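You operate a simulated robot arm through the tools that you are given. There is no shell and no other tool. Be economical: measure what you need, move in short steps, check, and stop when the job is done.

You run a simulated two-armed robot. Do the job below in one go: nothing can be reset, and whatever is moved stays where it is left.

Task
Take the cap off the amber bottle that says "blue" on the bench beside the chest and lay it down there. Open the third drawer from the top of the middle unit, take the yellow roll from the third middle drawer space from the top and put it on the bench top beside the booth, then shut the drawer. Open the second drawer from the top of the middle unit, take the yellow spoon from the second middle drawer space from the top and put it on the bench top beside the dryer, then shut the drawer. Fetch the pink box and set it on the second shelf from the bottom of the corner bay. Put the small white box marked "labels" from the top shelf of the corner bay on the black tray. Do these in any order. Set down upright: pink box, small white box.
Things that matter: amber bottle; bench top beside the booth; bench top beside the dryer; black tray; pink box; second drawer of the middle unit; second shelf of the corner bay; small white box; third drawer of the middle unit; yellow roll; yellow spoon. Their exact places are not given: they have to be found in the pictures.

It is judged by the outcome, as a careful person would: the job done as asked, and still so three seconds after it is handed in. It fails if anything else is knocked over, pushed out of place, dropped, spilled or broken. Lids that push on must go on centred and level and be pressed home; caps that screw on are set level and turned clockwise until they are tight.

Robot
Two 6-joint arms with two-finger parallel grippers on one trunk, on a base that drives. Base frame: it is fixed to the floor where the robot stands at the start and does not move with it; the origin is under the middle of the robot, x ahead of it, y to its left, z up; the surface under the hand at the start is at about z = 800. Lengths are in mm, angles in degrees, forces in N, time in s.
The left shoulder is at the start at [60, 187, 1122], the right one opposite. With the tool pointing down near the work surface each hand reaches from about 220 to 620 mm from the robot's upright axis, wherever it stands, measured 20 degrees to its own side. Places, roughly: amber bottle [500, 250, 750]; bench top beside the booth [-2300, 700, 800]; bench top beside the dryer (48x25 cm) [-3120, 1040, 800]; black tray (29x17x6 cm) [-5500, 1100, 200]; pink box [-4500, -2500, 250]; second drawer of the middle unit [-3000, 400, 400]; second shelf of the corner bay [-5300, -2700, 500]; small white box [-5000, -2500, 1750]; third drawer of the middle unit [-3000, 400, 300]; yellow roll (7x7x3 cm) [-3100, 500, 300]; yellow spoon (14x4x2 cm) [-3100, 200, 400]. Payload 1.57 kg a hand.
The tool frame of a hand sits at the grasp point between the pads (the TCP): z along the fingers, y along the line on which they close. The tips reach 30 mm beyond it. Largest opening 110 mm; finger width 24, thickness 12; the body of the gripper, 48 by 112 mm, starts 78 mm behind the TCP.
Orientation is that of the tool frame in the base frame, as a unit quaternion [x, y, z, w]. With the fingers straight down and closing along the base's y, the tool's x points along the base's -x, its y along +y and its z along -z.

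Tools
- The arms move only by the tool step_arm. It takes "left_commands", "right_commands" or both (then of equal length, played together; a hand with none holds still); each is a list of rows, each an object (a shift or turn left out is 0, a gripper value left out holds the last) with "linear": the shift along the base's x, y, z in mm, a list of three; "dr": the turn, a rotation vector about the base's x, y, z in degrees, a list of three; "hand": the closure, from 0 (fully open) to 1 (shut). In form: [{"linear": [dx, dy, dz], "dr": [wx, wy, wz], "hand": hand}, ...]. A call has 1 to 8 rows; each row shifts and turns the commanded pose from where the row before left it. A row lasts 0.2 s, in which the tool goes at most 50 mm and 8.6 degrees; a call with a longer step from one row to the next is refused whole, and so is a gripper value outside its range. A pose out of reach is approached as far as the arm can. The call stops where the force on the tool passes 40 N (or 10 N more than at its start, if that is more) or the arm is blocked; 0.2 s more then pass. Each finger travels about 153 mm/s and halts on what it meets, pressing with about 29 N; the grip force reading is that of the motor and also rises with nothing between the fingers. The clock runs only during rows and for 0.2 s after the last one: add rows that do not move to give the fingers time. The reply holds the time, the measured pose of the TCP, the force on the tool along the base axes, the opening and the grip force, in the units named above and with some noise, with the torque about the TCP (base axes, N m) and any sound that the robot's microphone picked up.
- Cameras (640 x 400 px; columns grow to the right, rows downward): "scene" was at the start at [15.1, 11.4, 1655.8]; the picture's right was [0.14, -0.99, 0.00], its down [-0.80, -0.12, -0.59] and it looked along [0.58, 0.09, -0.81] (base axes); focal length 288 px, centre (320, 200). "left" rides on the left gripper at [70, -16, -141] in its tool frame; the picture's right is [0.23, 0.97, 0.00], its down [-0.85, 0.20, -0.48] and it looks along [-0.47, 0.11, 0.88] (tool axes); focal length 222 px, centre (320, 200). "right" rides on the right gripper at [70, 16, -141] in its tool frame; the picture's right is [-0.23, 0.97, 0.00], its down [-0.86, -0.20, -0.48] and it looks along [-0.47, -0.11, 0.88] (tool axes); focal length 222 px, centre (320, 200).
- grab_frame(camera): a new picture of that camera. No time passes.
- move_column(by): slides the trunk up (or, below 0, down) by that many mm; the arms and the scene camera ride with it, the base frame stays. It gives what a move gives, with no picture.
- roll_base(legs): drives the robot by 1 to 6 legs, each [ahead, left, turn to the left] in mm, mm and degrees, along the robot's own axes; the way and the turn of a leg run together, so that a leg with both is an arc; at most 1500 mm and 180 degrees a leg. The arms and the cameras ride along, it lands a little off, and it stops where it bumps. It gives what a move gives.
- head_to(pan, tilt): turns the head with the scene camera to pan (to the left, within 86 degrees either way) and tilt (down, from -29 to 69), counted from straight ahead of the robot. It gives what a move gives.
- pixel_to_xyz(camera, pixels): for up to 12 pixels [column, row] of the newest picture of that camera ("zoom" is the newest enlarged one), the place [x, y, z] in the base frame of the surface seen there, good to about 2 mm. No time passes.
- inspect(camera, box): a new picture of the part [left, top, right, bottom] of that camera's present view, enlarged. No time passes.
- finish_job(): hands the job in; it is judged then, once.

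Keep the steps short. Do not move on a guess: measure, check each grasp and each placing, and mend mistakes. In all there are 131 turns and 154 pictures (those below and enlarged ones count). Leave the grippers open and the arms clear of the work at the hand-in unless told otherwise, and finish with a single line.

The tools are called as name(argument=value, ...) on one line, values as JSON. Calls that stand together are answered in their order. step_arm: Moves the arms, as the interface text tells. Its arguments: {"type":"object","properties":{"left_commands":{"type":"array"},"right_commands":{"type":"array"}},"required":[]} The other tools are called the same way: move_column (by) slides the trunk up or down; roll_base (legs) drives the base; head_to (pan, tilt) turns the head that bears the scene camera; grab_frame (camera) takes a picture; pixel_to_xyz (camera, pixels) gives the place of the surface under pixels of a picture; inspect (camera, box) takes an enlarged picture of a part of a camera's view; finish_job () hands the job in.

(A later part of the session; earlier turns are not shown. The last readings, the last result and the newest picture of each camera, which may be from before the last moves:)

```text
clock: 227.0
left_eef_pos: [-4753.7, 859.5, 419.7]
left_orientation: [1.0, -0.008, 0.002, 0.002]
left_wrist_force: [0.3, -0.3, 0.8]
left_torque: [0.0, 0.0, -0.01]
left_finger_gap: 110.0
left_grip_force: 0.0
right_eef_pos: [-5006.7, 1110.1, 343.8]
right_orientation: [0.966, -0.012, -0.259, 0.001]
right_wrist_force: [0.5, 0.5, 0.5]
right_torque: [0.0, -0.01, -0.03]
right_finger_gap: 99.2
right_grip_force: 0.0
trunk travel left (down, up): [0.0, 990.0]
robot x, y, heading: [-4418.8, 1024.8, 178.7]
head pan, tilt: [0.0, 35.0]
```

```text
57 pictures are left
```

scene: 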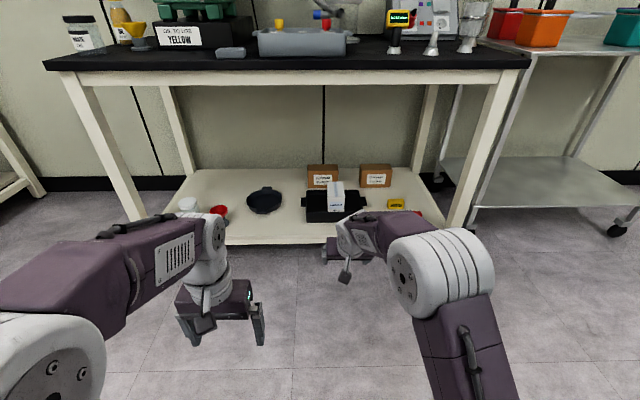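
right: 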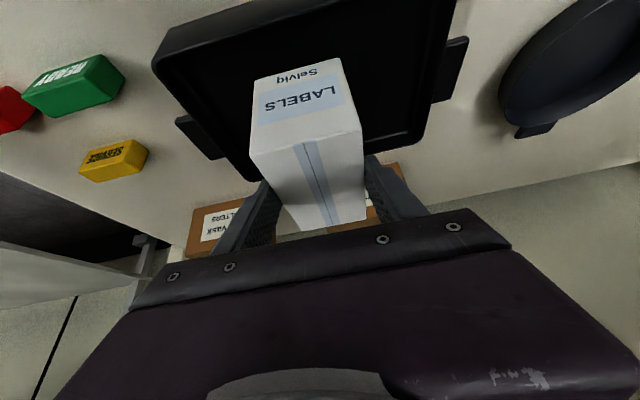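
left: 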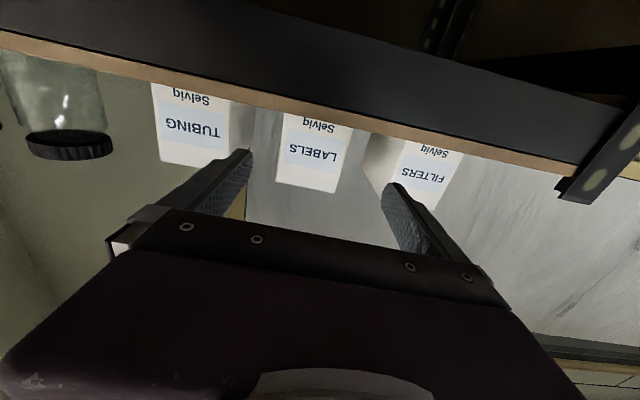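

The white box stands upright in the black tray. Now the drawers: I'll tuck the right arm, raise the column a bit, and turn around.

step_arm(right_commands=[{"linear": [20, 5, 20], "dr": [0, -7.5, 0], "hand": 0}, {"linear": [30, 10, 20], "dr": [0, -7.5, 0]}, {"linear": [35, 10, 20], "dr": [0, -7.5, 0]}, {"linear": [35, 10, 20], "dr": [0, -7.5, 0]}, {"linear": [40, 10, 0]}, {"linear": [40, 10, 0]}, {"linear": [35, 10, 0]}, {"linear": [35, 10, 0]}])

move_column(by=400)

roll_base(legs=[[0, 0, -90], [0, 0, -89]])

head_to(pan=0, tilt=25)

grab_frame(camera="scene")

```text
clock: 228.8
left_eef_pos: [-4753.2, 859.0, 420.5]
left_orientation: [1.0, -0.008, 0.002, 0.003]
left_wrist_force: [-0.6, -0.5, -0.4]
left_torque: [-0.02, -0.02, -0.01]
left_finger_gap: 109.9
left_grip_force: 0.1
right_eef_pos: [-4736.4, 1185.7, 425.7]
right_orientation: [1.0, -0.012, 0.0, 0.0]
right_wrist_force: [0.3, 0.5, 0.0]
right_torque: [0.03, 0.01, 0.02]
right_finger_gap: 109.8
right_grip_force: 0.1
trunk travel left (down, up): [0.0, 990.0]
robot x, y, heading: [-4422.4, 1021.0, 178.8]
head pan, tilt: [0.0, 35.0]
```

```text
clock: 232.6
left_eef_pos: [-4752.0, 858.8, 820.6]
left_orientation: [1.0, -0.007, 0.001, 0.001]
left_wrist_force: [-0.4, -0.7, 0.8]
left_torque: [0.01, 0.03, 0.02]
left_finger_gap: 110.1
left_grip_force: 0.1
right_eef_pos: [-4736.2, 1185.5, 824.4]
right_orientation: [1.0, -0.012, -0.001, -0.001]
right_wrist_force: [0.6, 0.2, -0.2]
right_torque: [-0.02, -0.01, 0.01]
right_finger_gap: 109.8
right_grip_force: 0.0
trunk travel left (down, up): [-400.0, 590.0]
robot x, y, heading: [-4421.6, 1027.3, 178.6]
head pan, tilt: [0.0, 35.0]
```

```text
clock: 240.7
left_eef_pos: [-4091.6, 1193.6, 821.3]
left_orientation: [0.002, 1.0, 0.002, -0.001]
left_wrist_force: [-0.4, -0.6, 0.5]
left_torque: [-0.02, 0.02, -0.02]
left_finger_gap: 110.1
left_grip_force: 0.0
right_eef_pos: [-4105.9, 867.8, 825.3]
right_orientation: [0.007, 1.0, -0.001, 0.0]
right_wrist_force: [1.0, 0.2, 1.2]
right_torque: [-0.01, -0.01, -0.01]
right_finger_gap: 110.0
right_grip_force: 0.2
trunk travel left (down, up): [-400.0, 590.0]
robot x, y, heading: [-4421.3, 1027.6, -1.0]
head pan, tilt: [0.0, 35.0]
```

```text
clock: 241.4
left_eef_pos: [-4092.6, 1194.1, 820.1]
left_orientation: [0.004, 1.0, 0.002, -0.002]
left_wrist_force: [-0.1, 1.0, 1.1]
left_torque: [0.04, 0.03, -0.02]
left_finger_gap: 109.8
left_grip_force: 0.2
right_eef_pos: [-4105.0, 866.9, 825.2]
right_orientation: [0.007, 1.0, -0.002, 0.0]
right_wrist_force: [-0.1, 0.0, 0.6]
right_torque: [0.01, 0.03, -0.02]
right_finger_gap: 109.9
right_grip_force: 0.1
trunk travel left (down, up): [-400.0, 590.0]
robot x, y, heading: [-4425.2, 1025.7, -1.0]
head pan, tilt: [0.0, 25.0]
```

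```text
56 pictures are left
```

scene: 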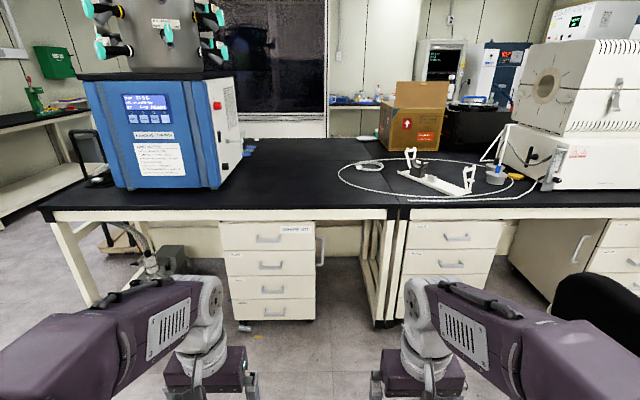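

I see three drawer units under the island: left (270,270), middle (450,260) and right (625,250). The freeze dryer stands on the bench at left. I'll zoom on the middle unit and measure.

inspect(camera="scene", box=[380, 200, 540, 320])

pixel_to_xyz(camera="zoom", pixels=[[310, 150], [290, 150], [330, 150], [300, 250], [310, 262], [110, 160], [465, 170], [300, 205], [280, 305], [270, 340], [300, 120], [300, 100]])

pixel_to_xyz(camera="scene", pixels=[[560, 290], [600, 290], [640, 340], [300, 200], [350, 195], [240, 180], [340, 150], [430, 205], [300, 215], [390, 320], [500, 230], [520, 250]])

```text
3.33 times, centred on (460, 260) of scene
```

zoom: 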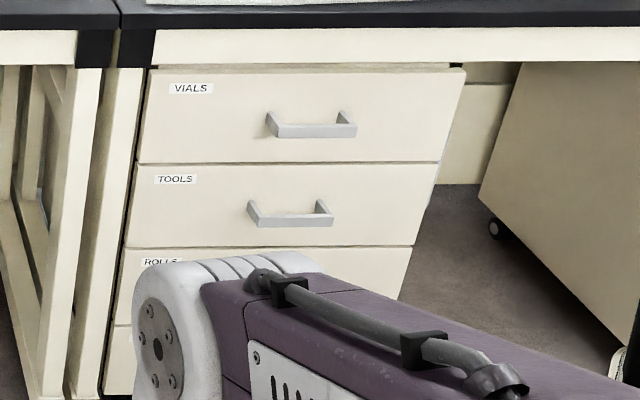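

```text
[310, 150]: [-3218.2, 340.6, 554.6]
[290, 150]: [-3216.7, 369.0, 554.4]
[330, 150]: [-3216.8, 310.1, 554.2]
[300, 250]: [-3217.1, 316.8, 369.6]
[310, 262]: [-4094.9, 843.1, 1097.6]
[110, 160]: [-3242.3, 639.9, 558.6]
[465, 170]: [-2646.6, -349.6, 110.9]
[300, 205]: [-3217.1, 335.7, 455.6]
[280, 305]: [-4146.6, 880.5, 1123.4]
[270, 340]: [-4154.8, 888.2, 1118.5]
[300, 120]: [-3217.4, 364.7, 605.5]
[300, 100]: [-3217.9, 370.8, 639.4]
```

```text
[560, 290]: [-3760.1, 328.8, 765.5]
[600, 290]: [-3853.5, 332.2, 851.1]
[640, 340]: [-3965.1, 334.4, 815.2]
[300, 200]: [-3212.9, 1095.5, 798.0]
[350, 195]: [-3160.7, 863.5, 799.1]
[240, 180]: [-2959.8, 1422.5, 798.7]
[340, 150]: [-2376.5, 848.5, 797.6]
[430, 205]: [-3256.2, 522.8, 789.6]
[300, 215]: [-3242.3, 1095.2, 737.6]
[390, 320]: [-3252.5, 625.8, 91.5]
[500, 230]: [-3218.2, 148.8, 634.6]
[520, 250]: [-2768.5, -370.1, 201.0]
```

The middle unit's drawers read "VIALS", "TOOLS" (2nd) and "ROLLS" (3rd). Their fronts are at x -3217, y about 150 to 620. The chair sits at x -4184 to -3677, y up to 335, so I'll work from y ≈ 720 with the right arm. I'll drive closer and look.

roll_base(legs=[[480, -295, 1]])

head_to(pan=-30, tilt=40)

grab_frame(camera="scene")

```text
clock: 244.6
left_eef_pos: [-3619.0, 897.5, 819.7]
left_orientation: [-0.005, 1.0, 0.002, -0.002]
left_wrist_force: [0.1, 0.7, 0.3]
left_torque: [0.02, 0.02, -0.01]
left_finger_gap: 110.1
left_grip_force: 0.1
right_eef_pos: [-3626.3, 569.7, 825.2]
right_orientation: [-0.002, 1.0, -0.001, 0.0]
right_wrist_force: [-0.4, -0.3, -0.1]
right_torque: [0.0, 0.03, 0.03]
right_finger_gap: 110.0
right_grip_force: 0.1
trunk travel left (down, up): [-400.0, 590.0]
robot x, y, heading: [-3948.1, 722.4, 0.3]
head pan, tilt: [0.0, 25.0]
```

```text
clock: 245.6
left_eef_pos: [-3619.8, 897.6, 820.4]
left_orientation: [-0.006, 1.0, 0.002, -0.001]
left_wrist_force: [0.6, -1.1, 0.5]
left_torque: [0.06, -0.01, 0.02]
left_finger_gap: 110.2
left_grip_force: 0.0
right_eef_pos: [-3627.6, 570.4, 826.2]
right_orientation: [-0.002, 1.0, -0.001, 0.0]
right_wrist_force: [0.6, -0.2, -0.3]
right_torque: [0.02, 0.03, 0.0]
right_finger_gap: 109.9
right_grip_force: 0.1
trunk travel left (down, up): [-400.0, 590.0]
robot x, y, heading: [-3950.6, 725.0, 0.3]
head pan, tilt: [-30.0, 40.0]
```

```text
54 pictures are left
```

scene: 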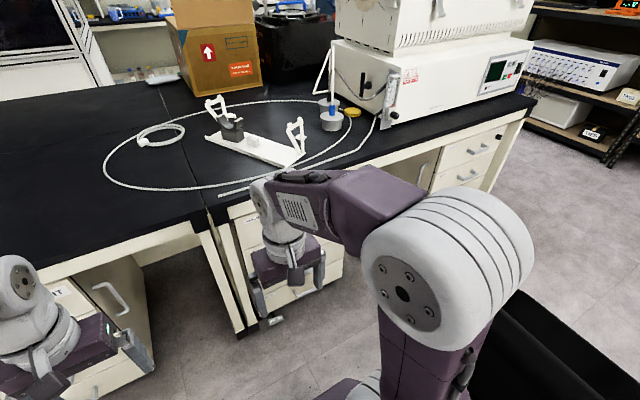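

My own arm blocks the view. I'll lower the column so the camera sees under the bench edge, and move the right arm up out of the line of sight.

move_column(by=-330)

step_arm(right_commands=[{"linear": [0, 0, -40]}, {"linear": [0, 30, -40]}, {"linear": [0, 40, -20]}, {"linear": [0, 40, 0]}, {"linear": [0, 40, 0]}])

head_to(pan=-38, tilt=30)

grab_frame(camera="scene")

```text
clock: 248.8
left_eef_pos: [-3618.5, 897.0, 489.9]
left_orientation: [-0.006, 1.0, 0.002, -0.001]
left_wrist_force: [-0.1, -0.1, 0.1]
left_torque: [-0.04, 0.02, -0.03]
left_finger_gap: 109.9
left_grip_force: 0.0
right_eef_pos: [-3627.3, 571.1, 495.1]
right_orientation: [-0.002, 1.0, -0.001, 0.0]
right_wrist_force: [-0.5, 0.3, 0.0]
right_torque: [0.03, -0.01, 0.01]
right_finger_gap: 110.0
right_grip_force: 0.0
trunk travel left (down, up): [-70.0, 920.0]
robot x, y, heading: [-3948.1, 721.7, 0.4]
head pan, tilt: [-30.0, 40.0]
```

```text
clock: 250.0
left_eef_pos: [-3618.9, 897.2, 490.9]
left_orientation: [-0.006, 1.0, 0.002, -0.001]
left_wrist_force: [0.1, 1.4, 0.1]
left_torque: [0.01, 0.01, 0.05]
left_finger_gap: 110.0
left_grip_force: 0.0
right_eef_pos: [-3623.8, 720.2, 395.4]
right_orientation: [-0.002, 1.0, -0.002, 0.0]
right_wrist_force: [0.2, 0.3, 0.1]
right_torque: [0.04, 0.03, -0.02]
right_finger_gap: 110.4
right_grip_force: 0.0
trunk travel left (down, up): [-70.0, 920.0]
robot x, y, heading: [-3945.1, 721.2, 0.2]
head pan, tilt: [-30.0, 40.0]
```

```text
clock: 250.7
left_eef_pos: [-3619.0, 896.4, 489.6]
left_orientation: [-0.007, 1.0, 0.002, -0.001]
left_wrist_force: [0.9, -0.1, -0.3]
left_torque: [-0.01, 0.03, -0.01]
left_finger_gap: 110.1
left_grip_force: 0.1
right_eef_pos: [-3625.7, 719.3, 394.9]
right_orientation: [-0.002, 1.0, -0.001, 0.0]
right_wrist_force: [-0.4, 1.0, -0.1]
right_torque: [0.0, -0.01, -0.02]
right_finger_gap: 109.9
right_grip_force: 0.1
trunk travel left (down, up): [-70.0, 920.0]
robot x, y, heading: [-3944.1, 723.1, 0.4]
head pan, tilt: [-38.0, 30.0]
```

```text
53 pictures are left
```

scene: 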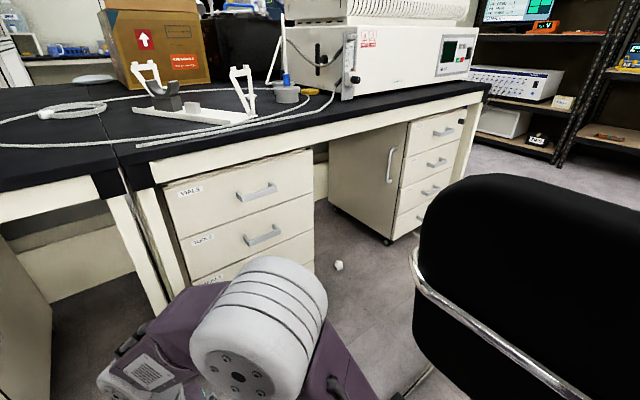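

inspect(camera="scene", box=[160, 140, 330, 290])

pixel_to_xyz(camera="zoom", pixels=[[368, 368], [420, 350], [375, 360], [330, 377], [343, 358], [430, 330], [390, 345], [372, 340], [60, 220], [560, 170], [560, 350], [350, 210]])

pixel_to_xyz(camera="scene", pixels=[[435, 200], [415, 265], [480, 180], [430, 350], [500, 350], [560, 200], [425, 290], [338, 265], [600, 300]])

```text
2.67 times, centred on (245, 215) of scene
```

zoom: 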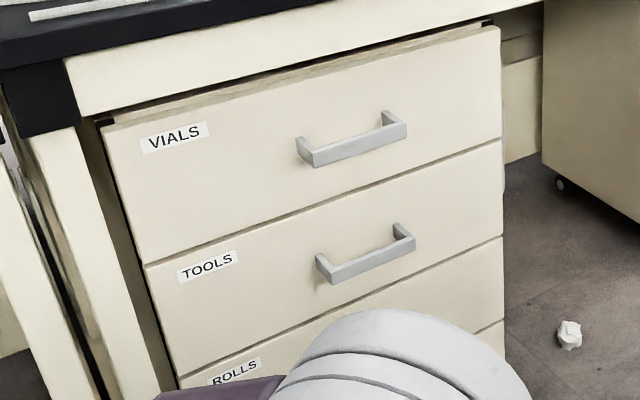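

```text
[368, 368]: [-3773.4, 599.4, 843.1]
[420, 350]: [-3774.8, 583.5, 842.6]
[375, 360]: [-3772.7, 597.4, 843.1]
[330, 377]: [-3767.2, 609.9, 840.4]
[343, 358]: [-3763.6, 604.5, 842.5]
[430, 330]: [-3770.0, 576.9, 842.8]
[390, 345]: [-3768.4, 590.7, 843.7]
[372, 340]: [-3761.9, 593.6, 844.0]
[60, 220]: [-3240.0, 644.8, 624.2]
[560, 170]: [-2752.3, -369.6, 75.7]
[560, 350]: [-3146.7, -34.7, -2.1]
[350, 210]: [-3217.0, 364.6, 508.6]
```

```text
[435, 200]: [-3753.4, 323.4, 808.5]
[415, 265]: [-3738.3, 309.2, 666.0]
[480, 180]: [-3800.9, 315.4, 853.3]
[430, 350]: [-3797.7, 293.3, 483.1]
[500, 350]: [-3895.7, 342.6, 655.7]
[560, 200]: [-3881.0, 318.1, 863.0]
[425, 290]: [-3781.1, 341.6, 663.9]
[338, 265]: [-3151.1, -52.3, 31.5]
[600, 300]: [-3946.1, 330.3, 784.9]
```

pixel_to_xyz(camera="zoom", pixels=[[333, 275], [370, 263], [408, 247], [370, 256], [370, 268], [325, 262], [355, 148], [316, 160], [402, 132], [358, 240], [355, 158], [400, 228]])

```text
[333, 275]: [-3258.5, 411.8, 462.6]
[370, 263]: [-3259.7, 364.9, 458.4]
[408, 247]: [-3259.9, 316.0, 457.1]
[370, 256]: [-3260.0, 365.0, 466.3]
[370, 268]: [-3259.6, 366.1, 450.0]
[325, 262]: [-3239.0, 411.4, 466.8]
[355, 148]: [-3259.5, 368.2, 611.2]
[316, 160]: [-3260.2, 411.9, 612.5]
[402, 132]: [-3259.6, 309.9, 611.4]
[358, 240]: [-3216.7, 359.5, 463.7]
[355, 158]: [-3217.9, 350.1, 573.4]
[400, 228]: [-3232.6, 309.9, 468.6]
```

The TOOLS handle bar is at x -3260, y 305 to 420, z 450 to 468, with about 30 mm of space behind it. I'll grip it with the right hand turned 90° and pitched 30°, so one finger goes behind the bar. I'll orient the hand first.

step_arm(right_commands=[{"linear": [10, -10, 25], "dr": [0, 0, 8.2]}, {"linear": [10, -20, 25], "dr": [0, 0, 8.2]}, {"linear": [15, -35, 20], "dr": [0, 0, 8.2]}, {"linear": [15, -38, 15], "dr": [0, 0, 8.2]}, {"linear": [15, -38, 15], "dr": [0, 0, 8.2]}, {"linear": [15, -38, 15], "dr": [0, 0, 8.2]}, {"linear": [15, -38, 15], "dr": [0, 0, 8.2]}, {"linear": [15, -38, 10], "dr": [0, 0, 8.2]}])

step_arm(right_commands=[{"linear": [15, -35, 0], "dr": [0, 0, 8.2]}, {"linear": [15, -35, 0], "dr": [0, 0, 8.2]}, {"linear": [15, -30, 0], "dr": [0, 0, 8]}, {"dr": [0, -7.5, 0], "hand": 0.3}, {"dr": [0, -7.5, 0], "hand": 0.5}, {"dr": [0, -7.5, 0], "hand": 0.637}, {"dr": [0, -7.5, 0]}])

grab_frame(camera="scene")

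```text
clock: 252.5
left_eef_pos: [-3618.5, 896.5, 490.9]
left_orientation: [-0.006, 1.0, 0.001, -0.002]
left_wrist_force: [-0.1, -0.5, 0.5]
left_torque: [-0.04, 0.0, 0.0]
left_finger_gap: 110.2
left_grip_force: 0.1
right_eef_pos: [-3516.4, 462.8, 535.7]
right_orientation: [-0.544, 0.839, -0.001, 0.0]
right_wrist_force: [0.2, -0.7, -0.4]
right_torque: [0.03, 0.02, 0.01]
right_finger_gap: 109.9
right_grip_force: 0.0
trunk travel left (down, up): [-70.0, 920.0]
robot x, y, heading: [-3942.2, 722.7, 0.4]
head pan, tilt: [-38.0, 30.0]
```

```text
clock: 254.1
left_eef_pos: [-3618.6, 897.8, 490.1]
left_orientation: [-0.006, 1.0, 0.001, -0.001]
left_wrist_force: [-0.1, 1.2, 0.2]
left_torque: [0.03, 0.0, 0.03]
left_finger_gap: 110.1
left_grip_force: 0.1
right_eef_pos: [-3472.5, 364.9, 535.7]
right_orientation: [0.684, -0.681, 0.185, -0.183]
right_wrist_force: [-0.5, -0.2, -0.1]
right_torque: [0.03, 0.0, 0.02]
right_finger_gap: 39.8
right_grip_force: 0.1
trunk travel left (down, up): [-70.0, 920.0]
robot x, y, heading: [-3946.0, 719.7, 0.3]
head pan, tilt: [-38.0, 30.0]
```

```text
51 pictures are left
```

scene: 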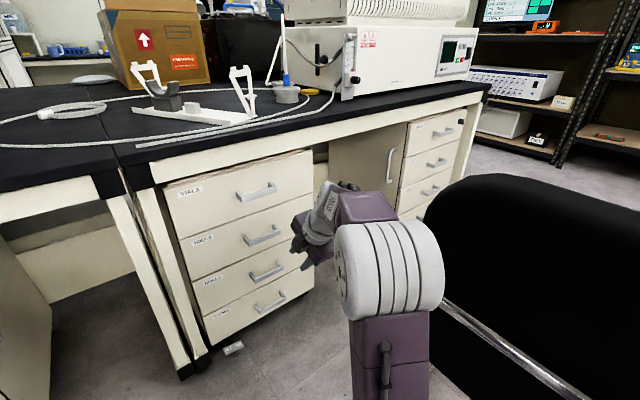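

The hand is oriented as wanted and all drawers are in view. I'll measure the ROLLS handle and my elbow's distance to the chair.

pixel_to_xyz(camera="scene", pixels=[[267, 274], [252, 279], [283, 268], [262, 238], [430, 260], [440, 290], [425, 330], [410, 225]])

roll_base(legs=[[120, 5, 0]])

inspect(camera="scene", box=[180, 160, 400, 310])

```text
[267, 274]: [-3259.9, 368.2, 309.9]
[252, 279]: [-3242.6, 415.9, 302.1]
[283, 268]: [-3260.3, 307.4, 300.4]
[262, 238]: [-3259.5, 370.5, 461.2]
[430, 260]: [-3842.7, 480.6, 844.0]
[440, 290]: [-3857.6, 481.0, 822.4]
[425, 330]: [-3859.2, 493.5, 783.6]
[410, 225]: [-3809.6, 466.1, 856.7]
```

```text
clock: 255.4
left_eef_pos: [-3498.7, 900.7, 489.9]
left_orientation: [-0.005, 1.0, 0.001, -0.002]
left_wrist_force: [-0.6, -1.0, 0.0]
left_torque: [0.01, -0.01, 0.0]
left_finger_gap: 109.9
left_grip_force: 0.0
right_eef_pos: [-3351.1, 371.2, 536.0]
right_orientation: [0.685, -0.681, 0.184, -0.182]
right_wrist_force: [-0.3, -0.7, 0.3]
right_torque: [-0.02, 0.04, -0.02]
right_finger_gap: 39.9
right_grip_force: 0.1
trunk travel left (down, up): [-70.0, 920.0]
robot x, y, heading: [-3823.5, 730.0, 0.1]
head pan, tilt: [-38.0, 30.0]
```

```text
2.67 times, centred on (290, 235) of scene
```

zoom: 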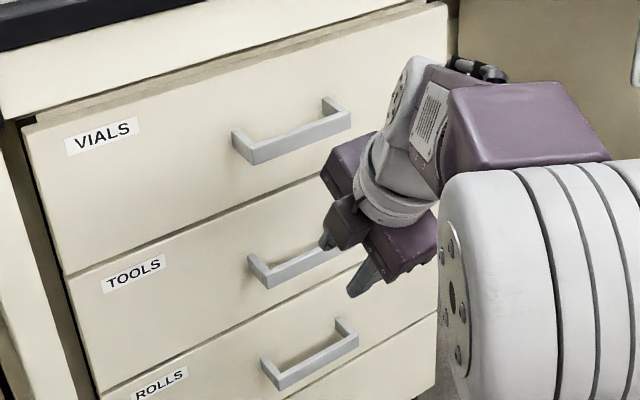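

Lined up. I'll move to just before the bar, then slide along the tool axis so the fingers straddle it.

step_arm(right_commands=[{"linear": [30, -1.5, -14]}, {"linear": [30, -1.5, -14]}, {"linear": [7.5, 0, -13]}, {"linear": [7.5, 0, -13]}, {"linear": [7.5, 0, -13]}])

inspect(camera="scene", box=[220, 200, 380, 310])

grab_frame(camera="right")

```text
clock: 256.6
left_eef_pos: [-3498.0, 902.3, 491.3]
left_orientation: [-0.006, 1.0, 0.002, -0.002]
left_wrist_force: [0.6, -0.1, -0.4]
left_torque: [-0.02, -0.01, 0.0]
left_finger_gap: 109.7
left_grip_force: 0.1
right_eef_pos: [-3268.2, 367.3, 469.1]
right_orientation: [0.683, -0.682, 0.185, -0.184]
right_wrist_force: [0.5, 0.1, 0.1]
right_torque: [0.03, 0.04, 0.02]
right_finger_gap: 39.6
right_grip_force: 0.1
trunk travel left (down, up): [-70.0, 920.0]
robot x, y, heading: [-3823.7, 724.9, 0.2]
head pan, tilt: [-38.0, 30.0]
```

```text
3.64 times, centred on (300, 255) of scene
```

zoom: 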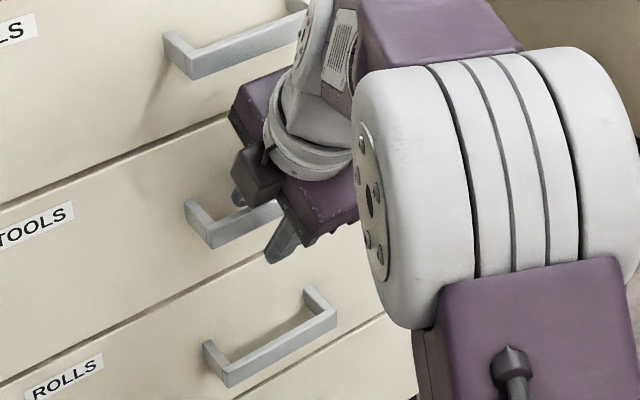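

```text
48 pictures are left
```

right: 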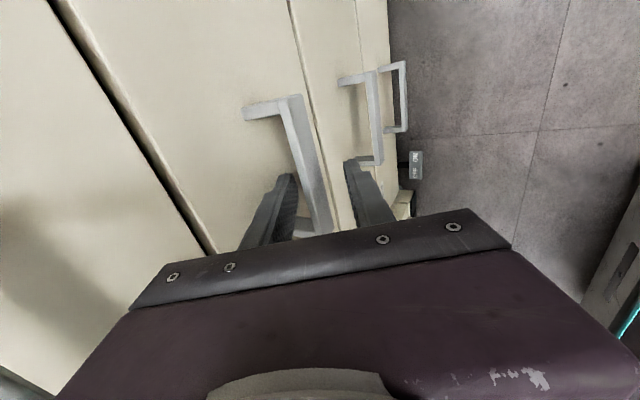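

The fingers straddle the bar with no contact force. I'll close and pull back gently with the base.

step_arm(right_commands=[{"hand": 0.8}, {"hand": 1}, {"hand": 1}])

roll_base(legs=[[-240, 0, 0]])

head_to(pan=-38, tilt=35)

grab_frame(camera="scene")

```text
clock: 257.4
left_eef_pos: [-3498.7, 902.4, 491.4]
left_orientation: [-0.005, 1.0, 0.001, -0.001]
left_wrist_force: [-0.7, 0.4, -0.1]
left_torque: [0.02, 0.02, -0.01]
left_finger_gap: 110.0
left_grip_force: 0.1
right_eef_pos: [-3268.7, 368.2, 470.7]
right_orientation: [0.684, -0.681, 0.186, -0.185]
right_wrist_force: [5.9, 0.4, 13.7]
right_torque: [0.43, 0.18, -0.7]
right_finger_gap: 16.7
right_grip_force: 32.0
trunk travel left (down, up): [-70.0, 920.0]
robot x, y, heading: [-3826.9, 727.4, 0.1]
head pan, tilt: [-38.0, 30.0]
```

```text
clock: 259.1
left_eef_pos: [-3737.4, 901.4, 490.9]
left_orientation: [-0.007, 1.0, 0.001, -0.001]
left_wrist_force: [0.5, -1.0, -1.0]
left_torque: [-0.04, 0.0, -0.03]
left_finger_gap: 109.9
left_grip_force: 0.0
right_eef_pos: [-3508.1, 368.6, 470.8]
right_orientation: [0.684, -0.681, 0.186, -0.184]
right_wrist_force: [-1.8, 2.0, 20.2]
right_torque: [0.75, 0.23, -0.52]
right_finger_gap: 17.0
right_grip_force: 32.1
trunk travel left (down, up): [-70.0, 920.0]
robot x, y, heading: [-4065.6, 726.7, 0.2]
head pan, tilt: [-38.0, 30.0]
```

```text
clock: 259.8
left_eef_pos: [-3737.4, 902.0, 491.5]
left_orientation: [-0.007, 1.0, 0.001, -0.001]
left_wrist_force: [0.0, 0.2, -0.6]
left_torque: [-0.03, -0.03, -0.05]
left_finger_gap: 110.3
left_grip_force: 0.1
right_eef_pos: [-3506.4, 367.8, 470.2]
right_orientation: [0.683, -0.682, 0.185, -0.185]
right_wrist_force: [2.5, 2.7, 13.0]
right_torque: [0.89, 0.21, -0.49]
right_finger_gap: 16.7
right_grip_force: 32.1
trunk travel left (down, up): [-70.0, 920.0]
robot x, y, heading: [-4065.3, 725.9, 0.1]
head pan, tilt: [-38.0, 35.0]
```

```text
47 pictures are left
```

scene: 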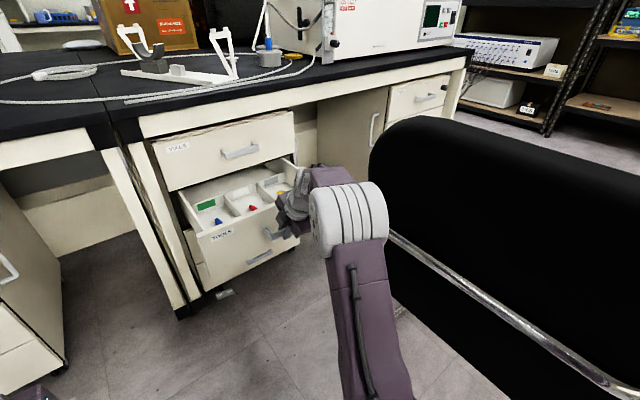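

The drawer opened about 240 mm. I'll release the handle, back off along the tool axis and look inside.

step_arm(right_commands=[{"hand": 0.637}, {"hand": 0.637}, {"linear": [-8, 0, 14]}, {"linear": [-10, 0, 17]}, {"linear": [-15, 0, 26]}, {"linear": [-20, 20, 35]}, {"linear": [-20, 30, 35]}, {"linear": [0, 45, 20]}])

inspect(camera="scene", box=[140, 100, 340, 260])

```text
refused: row 7 steps farther than a row can; nothing moved
```

```text
2.50 times, centred on (240, 180) of scene
```

zoom: 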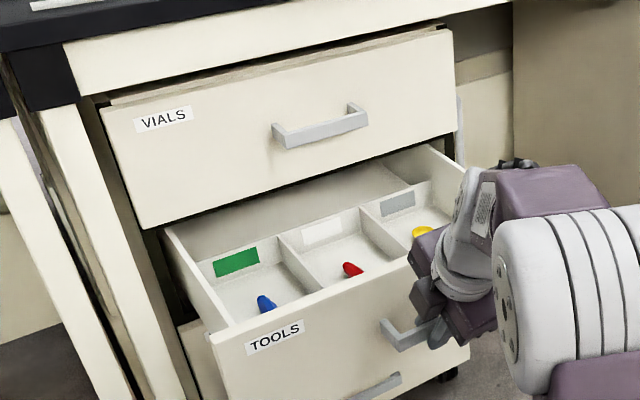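

step_arm(right_commands=[{"hand": 0.637}, {"hand": 0.637}, {"linear": [-8, 0, 14]}, {"linear": [-10, 0, 17]}, {"linear": [-15, 0, 26]}, {"linear": [-10, 20, 35]}, {"linear": [-10, 30, 35]}, {"linear": [0, 40, 20]}])

move_column(by=330)

head_to(pan=-38, tilt=45)

grab_frame(camera="scene")

```text
clock: 261.6
left_eef_pos: [-3736.1, 901.2, 490.9]
left_orientation: [-0.007, 1.0, 0.002, -0.002]
left_wrist_force: [0.2, 0.4, -0.6]
left_torque: [0.0, 0.02, -0.02]
left_finger_gap: 109.9
left_grip_force: 0.1
right_eef_pos: [-3558.5, 457.6, 615.5]
right_orientation: [0.684, -0.682, 0.184, -0.183]
right_wrist_force: [-0.1, -0.3, 1.1]
right_torque: [-0.01, -0.02, -0.01]
right_finger_gap: 40.0
right_grip_force: 0.2
trunk travel left (down, up): [-70.0, 920.0]
robot x, y, heading: [-4068.0, 725.7, 0.3]
head pan, tilt: [-38.0, 35.0]
```

```text
clock: 264.8
left_eef_pos: [-3737.0, 901.3, 821.2]
left_orientation: [-0.007, 1.0, 0.002, -0.002]
left_wrist_force: [0.4, -0.1, 1.1]
left_torque: [-0.01, 0.01, 0.02]
left_finger_gap: 110.1
left_grip_force: 0.1
right_eef_pos: [-3559.5, 458.1, 944.9]
right_orientation: [0.684, -0.682, 0.184, -0.183]
right_wrist_force: [-0.4, 0.5, 0.2]
right_torque: [-0.02, -0.02, -0.02]
right_finger_gap: 39.8
right_grip_force: 0.1
trunk travel left (down, up): [-400.0, 590.0]
robot x, y, heading: [-4066.6, 727.1, 0.0]
head pan, tilt: [-38.0, 35.0]
```

```text
clock: 265.6
left_eef_pos: [-3737.5, 902.6, 821.3]
left_orientation: [-0.005, 1.0, 0.002, -0.002]
left_wrist_force: [0.1, 0.3, 0.2]
left_torque: [-0.01, -0.02, -0.02]
left_finger_gap: 110.1
left_grip_force: 0.1
right_eef_pos: [-3558.8, 458.7, 945.5]
right_orientation: [0.684, -0.682, 0.184, -0.183]
right_wrist_force: [0.0, -0.1, -0.1]
right_torque: [-0.02, 0.01, 0.01]
right_finger_gap: 39.7
right_grip_force: 0.2
trunk travel left (down, up): [-400.0, 590.0]
robot x, y, heading: [-4062.4, 727.4, 0.2]
head pan, tilt: [-38.0, 45.0]
```

```text
45 pictures are left
```

scene: 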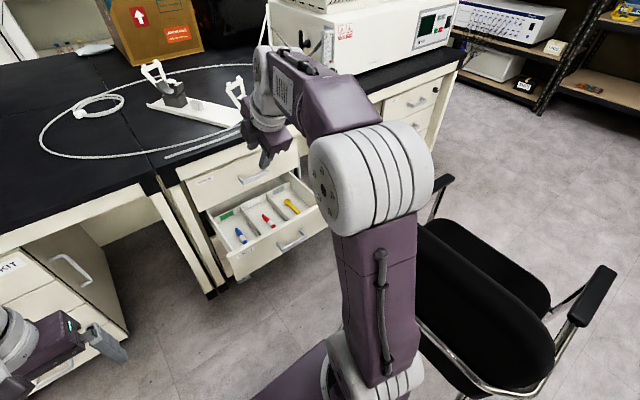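

Now I can see the blue, red and yellow spoons. I'll zoom and measure the yellow one.

inspect(camera="scene", box=[200, 160, 340, 290])

pixel_to_xyz(camera="scene", pixels=[[288, 203], [298, 211], [293, 207], [303, 204], [283, 212], [265, 230], [310, 190], [325, 222], [235, 250], [300, 180], [292, 232], [450, 180]])

```text
3.08 times, centred on (270, 225) of scene
```

zoom: 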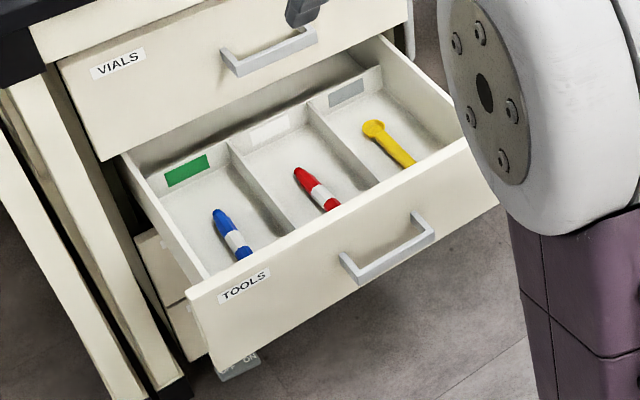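

```text
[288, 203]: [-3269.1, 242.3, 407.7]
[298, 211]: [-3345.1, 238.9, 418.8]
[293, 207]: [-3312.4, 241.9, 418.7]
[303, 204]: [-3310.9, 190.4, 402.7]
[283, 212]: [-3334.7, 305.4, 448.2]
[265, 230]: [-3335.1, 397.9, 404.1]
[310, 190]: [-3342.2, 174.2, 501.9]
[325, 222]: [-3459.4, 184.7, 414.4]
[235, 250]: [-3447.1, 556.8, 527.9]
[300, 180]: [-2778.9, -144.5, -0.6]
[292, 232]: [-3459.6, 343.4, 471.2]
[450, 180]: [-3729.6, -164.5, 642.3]
```

The yellow spoon lies along x at y ≈ 240, from x -3265 to about -3400, with its handle top at z 418 and the drawer floor at 402. I'll drive forward, return the hand to vertical with fingers closing along y, and move over the handle.

roll_base(legs=[[235, 0, 0]])

step_arm(right_commands=[{"linear": [-8, -5, 0], "dr": [0, 7.5, 0]}, {"linear": [-5, -5, 0], "dr": [0, 7.5, 0]}, {"linear": [-5, -5, 0], "dr": [0, 7.5, 0]}, {"linear": [0, -5, 0], "dr": [0, 7.5, 0]}, {"linear": [0, -20, -10], "dr": [0, 0, -8.2]}, {"linear": [0, -20, -10], "dr": [0, 0, -8.2]}, {"linear": [0, -20, -10], "dr": [0, 0, -8.2]}, {"linear": [0, -20, -10], "dr": [0, 0, -8.2]}])

step_arm(right_commands=[{"linear": [0, -20, -20], "dr": [0, 0, -8.2], "hand": 0.3}, {"linear": [0, -20, -30], "dr": [0, 0, -8.2]}, {"linear": [0, -20, -30], "dr": [0, 0, -8.2]}, {"linear": [0, -20, -30], "dr": [0, 0, -8.2]}, {"linear": [0, -20, -30], "dr": [0, 0, -8.2]}, {"linear": [0, -15, -30], "dr": [0, 0, -8.2]}, {"linear": [0, 0, -30], "dr": [0, 0, -7.5]}])

move_column(by=-100)

grab_frame(camera="right")

```text
clock: 267.3
left_eef_pos: [-3497.5, 903.4, 819.0]
left_orientation: [-0.007, 1.0, 0.001, -0.003]
left_wrist_force: [0.9, -0.5, -0.3]
left_torque: [-0.04, -0.02, 0.0]
left_finger_gap: 110.2
left_grip_force: 0.0
right_eef_pos: [-3319.1, 458.6, 944.5]
right_orientation: [0.685, -0.681, 0.184, -0.184]
right_wrist_force: [-0.3, 0.2, -0.3]
right_torque: [0.0, 0.03, -0.01]
right_finger_gap: 39.7
right_grip_force: 0.2
trunk travel left (down, up): [-400.0, 590.0]
robot x, y, heading: [-3826.9, 725.5, 0.4]
head pan, tilt: [-38.0, 45.0]
```

```text
clock: 269.1
left_eef_pos: [-3497.6, 902.8, 820.3]
left_orientation: [-0.008, 1.0, 0.002, -0.001]
left_wrist_force: [0.6, -0.4, -0.1]
left_torque: [0.02, 0.02, -0.01]
left_finger_gap: 110.1
left_grip_force: 0.1
right_eef_pos: [-3338.0, 360.3, 905.1]
right_orientation: [-0.48, 0.877, 0.0, 0.001]
right_wrist_force: [0.1, 0.0, 0.5]
right_torque: [0.01, 0.01, 0.0]
right_finger_gap: 39.7
right_grip_force: 0.2
trunk travel left (down, up): [-400.0, 590.0]
robot x, y, heading: [-3823.2, 728.6, 0.3]
head pan, tilt: [-38.0, 45.0]
```

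```text
clock: 270.7
left_eef_pos: [-3498.2, 903.7, 820.3]
left_orientation: [-0.006, 1.0, 0.002, -0.002]
left_wrist_force: [0.0, -0.7, 0.9]
left_torque: [-0.02, 0.02, 0.01]
left_finger_gap: 110.0
left_grip_force: 0.1
right_eef_pos: [-3336.9, 244.2, 705.3]
right_orientation: [-0.005, 1.0, -0.001, 0.0]
right_wrist_force: [0.1, 0.2, -0.4]
right_torque: [-0.01, 0.01, 0.01]
right_finger_gap: 77.1
right_grip_force: 0.0
trunk travel left (down, up): [-400.0, 590.0]
robot x, y, heading: [-3823.4, 726.9, 0.2]
head pan, tilt: [-38.0, 45.0]
```

```text
clock: 272.1
left_eef_pos: [-3498.2, 902.6, 720.5]
left_orientation: [-0.008, 1.0, 0.001, -0.002]
left_wrist_force: [-0.3, 1.8, 0.5]
left_torque: [0.01, 0.01, 0.01]
left_finger_gap: 110.2
left_grip_force: 0.1
right_eef_pos: [-3336.6, 243.7, 606.3]
right_orientation: [-0.008, 1.0, -0.001, 0.001]
right_wrist_force: [0.2, 1.1, 0.0]
right_torque: [0.02, -0.02, -0.05]
right_finger_gap: 77.0
right_grip_force: 0.0
trunk travel left (down, up): [-300.0, 690.0]
robot x, y, heading: [-3826.5, 729.1, 0.1]
head pan, tilt: [-38.0, 45.0]
```

```text
43 pictures are left
```

right: 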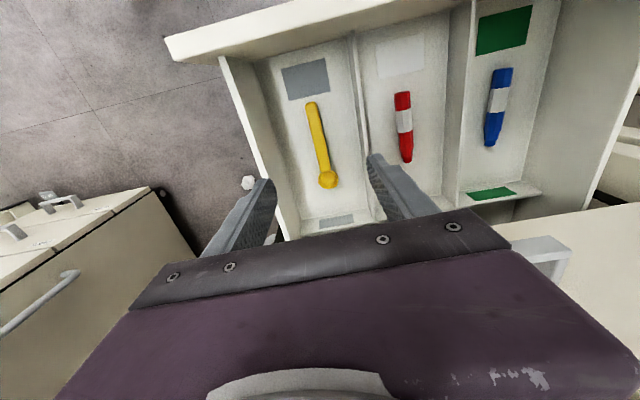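

A clear view of the spoon from above. I'll measure along its handle and the compartment walls.

pixel_to_xyz(camera="right", pixels=[[311, 108], [316, 135], [322, 160], [327, 180], [290, 150], [345, 150], [250, 130], [358, 120], [265, 90], [329, 222]])

```text
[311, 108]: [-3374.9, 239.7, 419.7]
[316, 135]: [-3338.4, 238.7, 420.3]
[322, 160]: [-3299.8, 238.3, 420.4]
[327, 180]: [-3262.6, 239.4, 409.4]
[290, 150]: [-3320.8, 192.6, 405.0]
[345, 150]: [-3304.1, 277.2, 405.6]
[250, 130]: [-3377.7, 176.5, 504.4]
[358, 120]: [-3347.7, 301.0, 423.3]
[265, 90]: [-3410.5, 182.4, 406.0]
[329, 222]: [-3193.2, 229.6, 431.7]
```

I'll descend over the handle at (-3325, 239) with a 50 mm opening.

step_arm(right_commands=[{"linear": [4, -2, -30], "hand": 0.545}, {"linear": [4, -3, -35]}, {"linear": [4, 0, -35]}, {"linear": [0, 0, -35]}, {"linear": [0, 0, -20]}, {"linear": [0, 0, -10]}, {}])

grab_frame(camera="right")

```text
clock: 273.7
left_eef_pos: [-3497.4, 904.1, 720.2]
left_orientation: [-0.008, 1.0, 0.002, -0.002]
left_wrist_force: [-0.3, 0.2, 0.6]
left_torque: [-0.04, 0.02, -0.01]
left_finger_gap: 110.2
left_grip_force: 0.1
right_eef_pos: [-3324.9, 239.0, 440.6]
right_orientation: [-0.007, 1.0, -0.001, 0.0]
right_wrist_force: [0.4, -0.3, 0.5]
right_torque: [0.0, 0.01, 0.02]
right_finger_gap: 50.3
right_grip_force: 0.1
trunk travel left (down, up): [-300.0, 690.0]
robot x, y, heading: [-3820.8, 726.9, 0.4]
head pan, tilt: [-38.0, 45.0]
```

```text
42 pictures are left
```

right: 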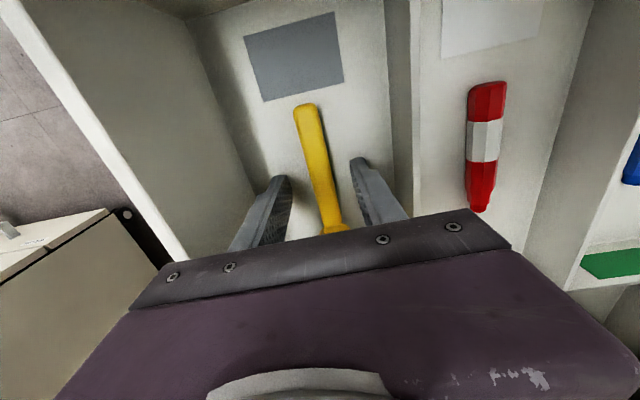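

The handle is centred between the fingers. I'll go down 3 mm, close and lift.

step_arm(right_commands=[{"linear": [0, 0, -3.5]}, {"hand": 0.8}, {"hand": 1}, {"hand": 1}, {"linear": [0, 0, 20]}, {"linear": [0, 0, 30]}, {"linear": [0, 0, 40]}])

grab_frame(camera="right")

```text
clock: 275.3
left_eef_pos: [-3498.1, 902.7, 719.7]
left_orientation: [-0.007, 1.0, 0.001, -0.001]
left_wrist_force: [-0.3, 0.2, -0.3]
left_torque: [0.01, 0.02, 0.03]
left_finger_gap: 110.1
left_grip_force: 0.0
right_eef_pos: [-3326.8, 239.1, 529.2]
right_orientation: [-0.006, 1.0, -0.001, 0.0]
right_wrist_force: [1.2, -0.7, -0.1]
right_torque: [0.0, 0.04, -0.01]
right_finger_gap: 16.4
right_grip_force: 29.1
trunk travel left (down, up): [-300.0, 690.0]
robot x, y, heading: [-3824.5, 725.6, 0.7]
head pan, tilt: [-38.0, 45.0]
```

```text
41 pictures are left
```

right: 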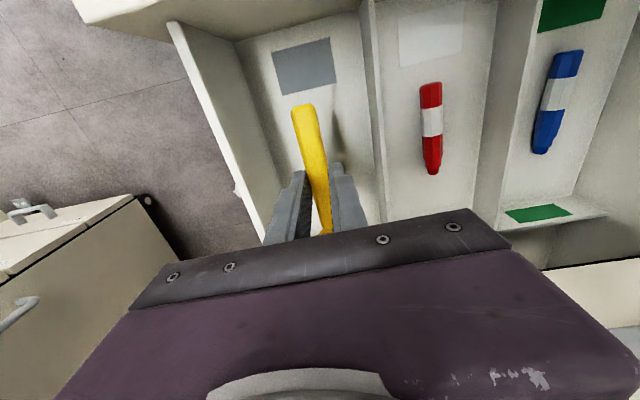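

The spoon is held (16 mm). I'll raise it above bench height, then move left to the bench top beside the dryer.

move_column(by=300)

step_arm(right_commands=[{"linear": [0, 20, 25]}, {"linear": [0, 40, 25]}, {"linear": [0, 40, 25]}, {"linear": [0, 40, 10]}, {"linear": [0, 40, 0]}, {"linear": [0, 40, 0]}, {"linear": [0, 40, 0]}])

roll_base(legs=[[0, 370, 0]])

head_to(pan=0, tilt=40)

grab_frame(camera="scene")

```text
clock: 278.3
left_eef_pos: [-3497.2, 902.8, 1021.2]
left_orientation: [-0.006, 1.0, 0.002, -0.003]
left_wrist_force: [0.7, -0.4, 0.5]
left_torque: [-0.02, 0.02, -0.03]
left_finger_gap: 109.9
left_grip_force: 0.1
right_eef_pos: [-3325.8, 236.7, 827.7]
right_orientation: [-0.007, 1.0, 0.0, 0.0]
right_wrist_force: [-0.9, 1.6, -12.3]
right_torque: [0.03, 0.78, 0.07]
right_finger_gap: 16.4
right_grip_force: 28.7
trunk travel left (down, up): [-600.0, 390.0]
robot x, y, heading: [-3824.8, 728.0, 0.2]
head pan, tilt: [-38.0, 45.0]
```

```text
clock: 279.9
left_eef_pos: [-3497.8, 904.1, 1020.4]
left_orientation: [-0.007, 1.0, 0.001, -0.001]
left_wrist_force: [0.0, -0.4, 0.5]
left_torque: [-0.03, -0.02, 0.0]
left_finger_gap: 110.1
left_grip_force: 0.1
right_eef_pos: [-3326.5, 497.8, 912.5]
right_orientation: [-0.006, 1.0, -0.002, 0.001]
right_wrist_force: [-0.5, 0.3, 0.0]
right_torque: [-0.05, -0.01, 0.0]
right_finger_gap: 16.2
right_grip_force: 29.0
trunk travel left (down, up): [-600.0, 390.0]
robot x, y, heading: [-3822.4, 725.3, 0.2]
head pan, tilt: [-38.0, 45.0]
```

```text
clock: 282.2
left_eef_pos: [-3503.3, 1276.1, 1021.0]
left_orientation: [-0.012, 1.0, 0.001, -0.002]
left_wrist_force: [0.9, 0.9, 0.1]
left_torque: [-0.02, -0.03, 0.04]
left_finger_gap: 109.9
left_grip_force: 0.0
right_eef_pos: [-3327.2, 870.0, 912.5]
right_orientation: [-0.011, 1.0, -0.002, 0.001]
right_wrist_force: [0.3, -1.2, -0.5]
right_torque: [0.0, -0.01, -0.03]
right_finger_gap: 16.2
right_grip_force: 28.6
trunk travel left (down, up): [-600.0, 390.0]
robot x, y, heading: [-3824.0, 1097.5, 0.7]
head pan, tilt: [-38.0, 45.0]
```

```text
clock: 283.3
left_eef_pos: [-3502.5, 1276.2, 1019.7]
left_orientation: [-0.012, 1.0, 0.002, -0.003]
left_wrist_force: [-0.5, -0.2, 0.2]
left_torque: [-0.01, 0.01, -0.01]
left_finger_gap: 109.9
left_grip_force: 0.1
right_eef_pos: [-3327.6, 872.0, 913.0]
right_orientation: [-0.012, 1.0, 0.0, 0.0]
right_wrist_force: [-0.4, 0.4, -0.1]
right_torque: [0.01, 0.0, 0.01]
right_finger_gap: 16.1
right_grip_force: 29.6
trunk travel left (down, up): [-600.0, 390.0]
robot x, y, heading: [-3825.3, 1094.2, 1.0]
head pan, tilt: [0.0, 40.0]
```

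```text
40 pictures are left
```

scene: 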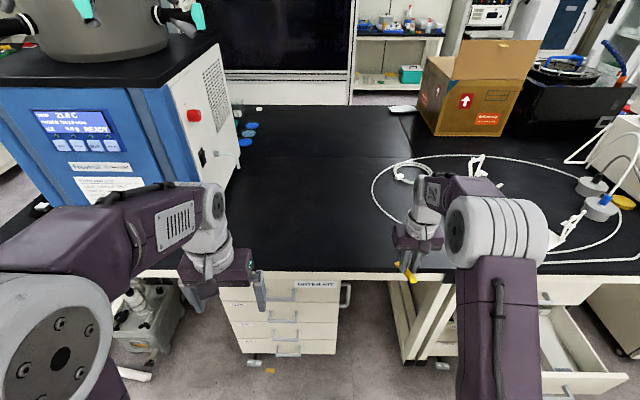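

During the rise the spoon's bowl end brushed something (a 12 N blip). I'll check that the spoon is still held properly, and the small yellow spot on the floor at (270,370).

inspect(camera="scene", box=[360, 160, 480, 300])

inspect(camera="scene", box=[220, 330, 330, 400])

grab_frame(camera="right")

```text
2.86 times, centred on (420, 230) of scene
```

zoom: 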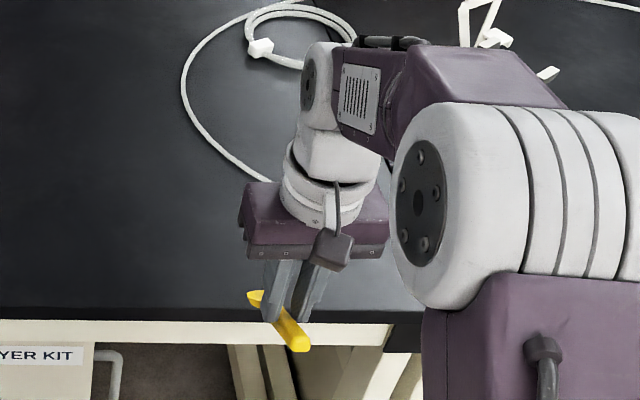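

```text
5.71 times, centred on (275, 365) of scene
```

zoom: 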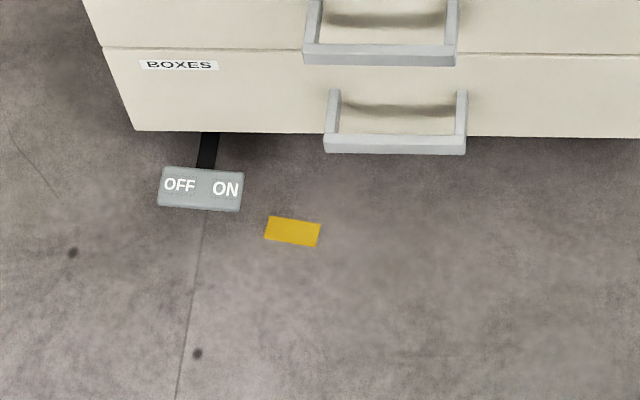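

```text
37 pictures are left
```

right: 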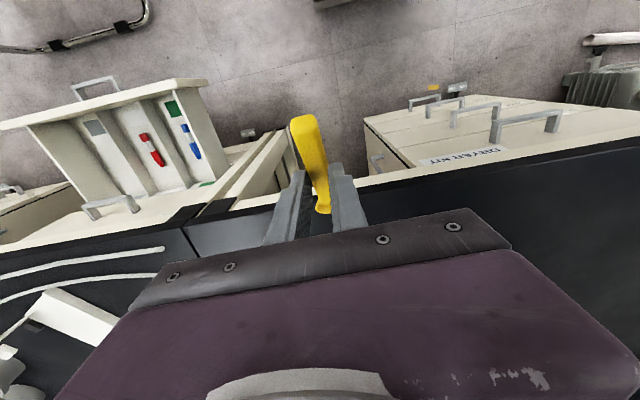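

pixel_to_xyz(camera="right", pixels=[[305, 122], [312, 150], [318, 175], [323, 205], [323, 212]])

pixel_to_xyz(camera="scene", pixels=[[464, 283], [449, 264], [330, 200], [300, 180], [350, 240], [270, 160], [370, 150], [385, 255], [250, 230], [375, 190], [240, 140]])

```text
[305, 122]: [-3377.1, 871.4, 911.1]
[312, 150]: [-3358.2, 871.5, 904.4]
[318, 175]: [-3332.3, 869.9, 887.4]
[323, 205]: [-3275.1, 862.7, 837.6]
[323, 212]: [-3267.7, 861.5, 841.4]
```

```text
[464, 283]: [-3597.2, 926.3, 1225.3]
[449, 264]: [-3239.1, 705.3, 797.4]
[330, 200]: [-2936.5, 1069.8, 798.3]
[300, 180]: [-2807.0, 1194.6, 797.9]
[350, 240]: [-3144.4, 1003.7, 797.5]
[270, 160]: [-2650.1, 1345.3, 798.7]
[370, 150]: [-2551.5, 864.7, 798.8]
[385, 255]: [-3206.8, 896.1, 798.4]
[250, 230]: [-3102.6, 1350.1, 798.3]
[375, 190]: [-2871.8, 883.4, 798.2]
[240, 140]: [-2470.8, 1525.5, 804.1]
```

The yellow spot is floor tape, but the spoon has tilted about 33° with its bowl end down. I'll pitch the hand by -33° to level it, then move over the spot beside the dryer at (-3120, 1040).

step_arm(right_commands=[{"linear": [0, 20, 0], "dr": [0, -8.2, 0]}, {"linear": [0, 25, 0], "dr": [0, -8.2, 0]}, {"linear": [0, 25, 0], "dr": [0, -8.2, 0]}, {"linear": [0, 25, 0], "dr": [0, -8.4, 0]}, {"linear": [10, 25, 0]}, {"linear": [10, 25, 0]}, {"linear": [10, 22, 0]}])

roll_base(legs=[[162, 0, -0.8]])

grab_frame(camera="right")

inspect(camera="scene", box=[260, 140, 480, 300])

```text
clock: 284.9
left_eef_pos: [-3503.3, 1276.0, 1019.6]
left_orientation: [-0.011, 1.0, 0.001, -0.001]
left_wrist_force: [-1.4, -0.4, -0.5]
left_torque: [0.0, 0.04, -0.02]
left_finger_gap: 110.0
left_grip_force: 0.0
right_eef_pos: [-3297.0, 1021.7, 912.3]
right_orientation: [-0.007, 0.967, -0.016, 0.255]
right_wrist_force: [-0.6, 0.7, -0.6]
right_torque: [-0.01, 0.01, 0.02]
right_finger_gap: 16.3
right_grip_force: 28.8
right hand out of reach, approached as far as the arm can: row 4
trunk travel left (down, up): [-600.0, 390.0]
robot x, y, heading: [-3826.4, 1099.9, 0.8]
head pan, tilt: [0.0, 40.0]
```

```text
clock: 286.3
left_eef_pos: [-3339.8, 1272.9, 1020.3]
left_orientation: [-0.004, 1.0, 0.002, -0.001]
left_wrist_force: [-0.1, 0.0, 0.7]
left_torque: [0.02, 0.0, -0.03]
left_finger_gap: 110.2
left_grip_force: 0.2
right_eef_pos: [-3137.5, 1014.4, 912.4]
right_orientation: [-0.001, 0.967, -0.017, 0.255]
right_wrist_force: [0.7, -0.4, 0.0]
right_torque: [0.01, 0.03, 0.0]
right_finger_gap: 16.3
right_grip_force: 28.6
trunk travel left (down, up): [-600.0, 390.0]
robot x, y, heading: [-3664.4, 1099.6, -0.2]
head pan, tilt: [0.0, 40.0]
```

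```text
36 pictures are left
```

right: 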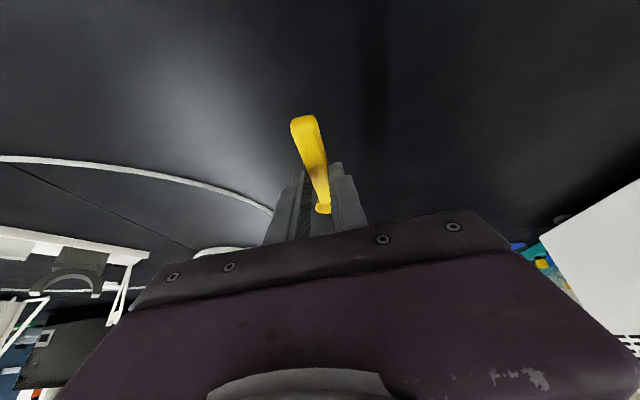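

```text
2.50 times, centred on (370, 220) of scene
```

zoom: 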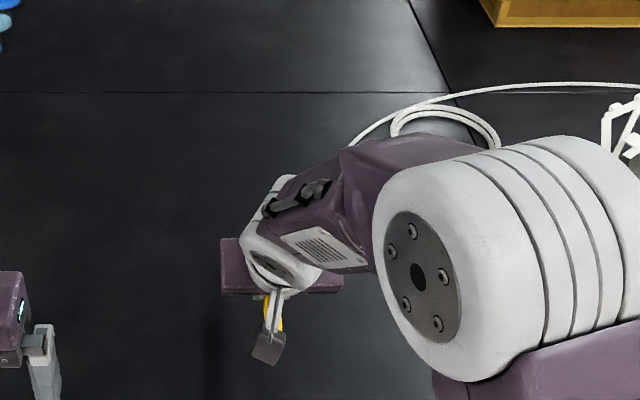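

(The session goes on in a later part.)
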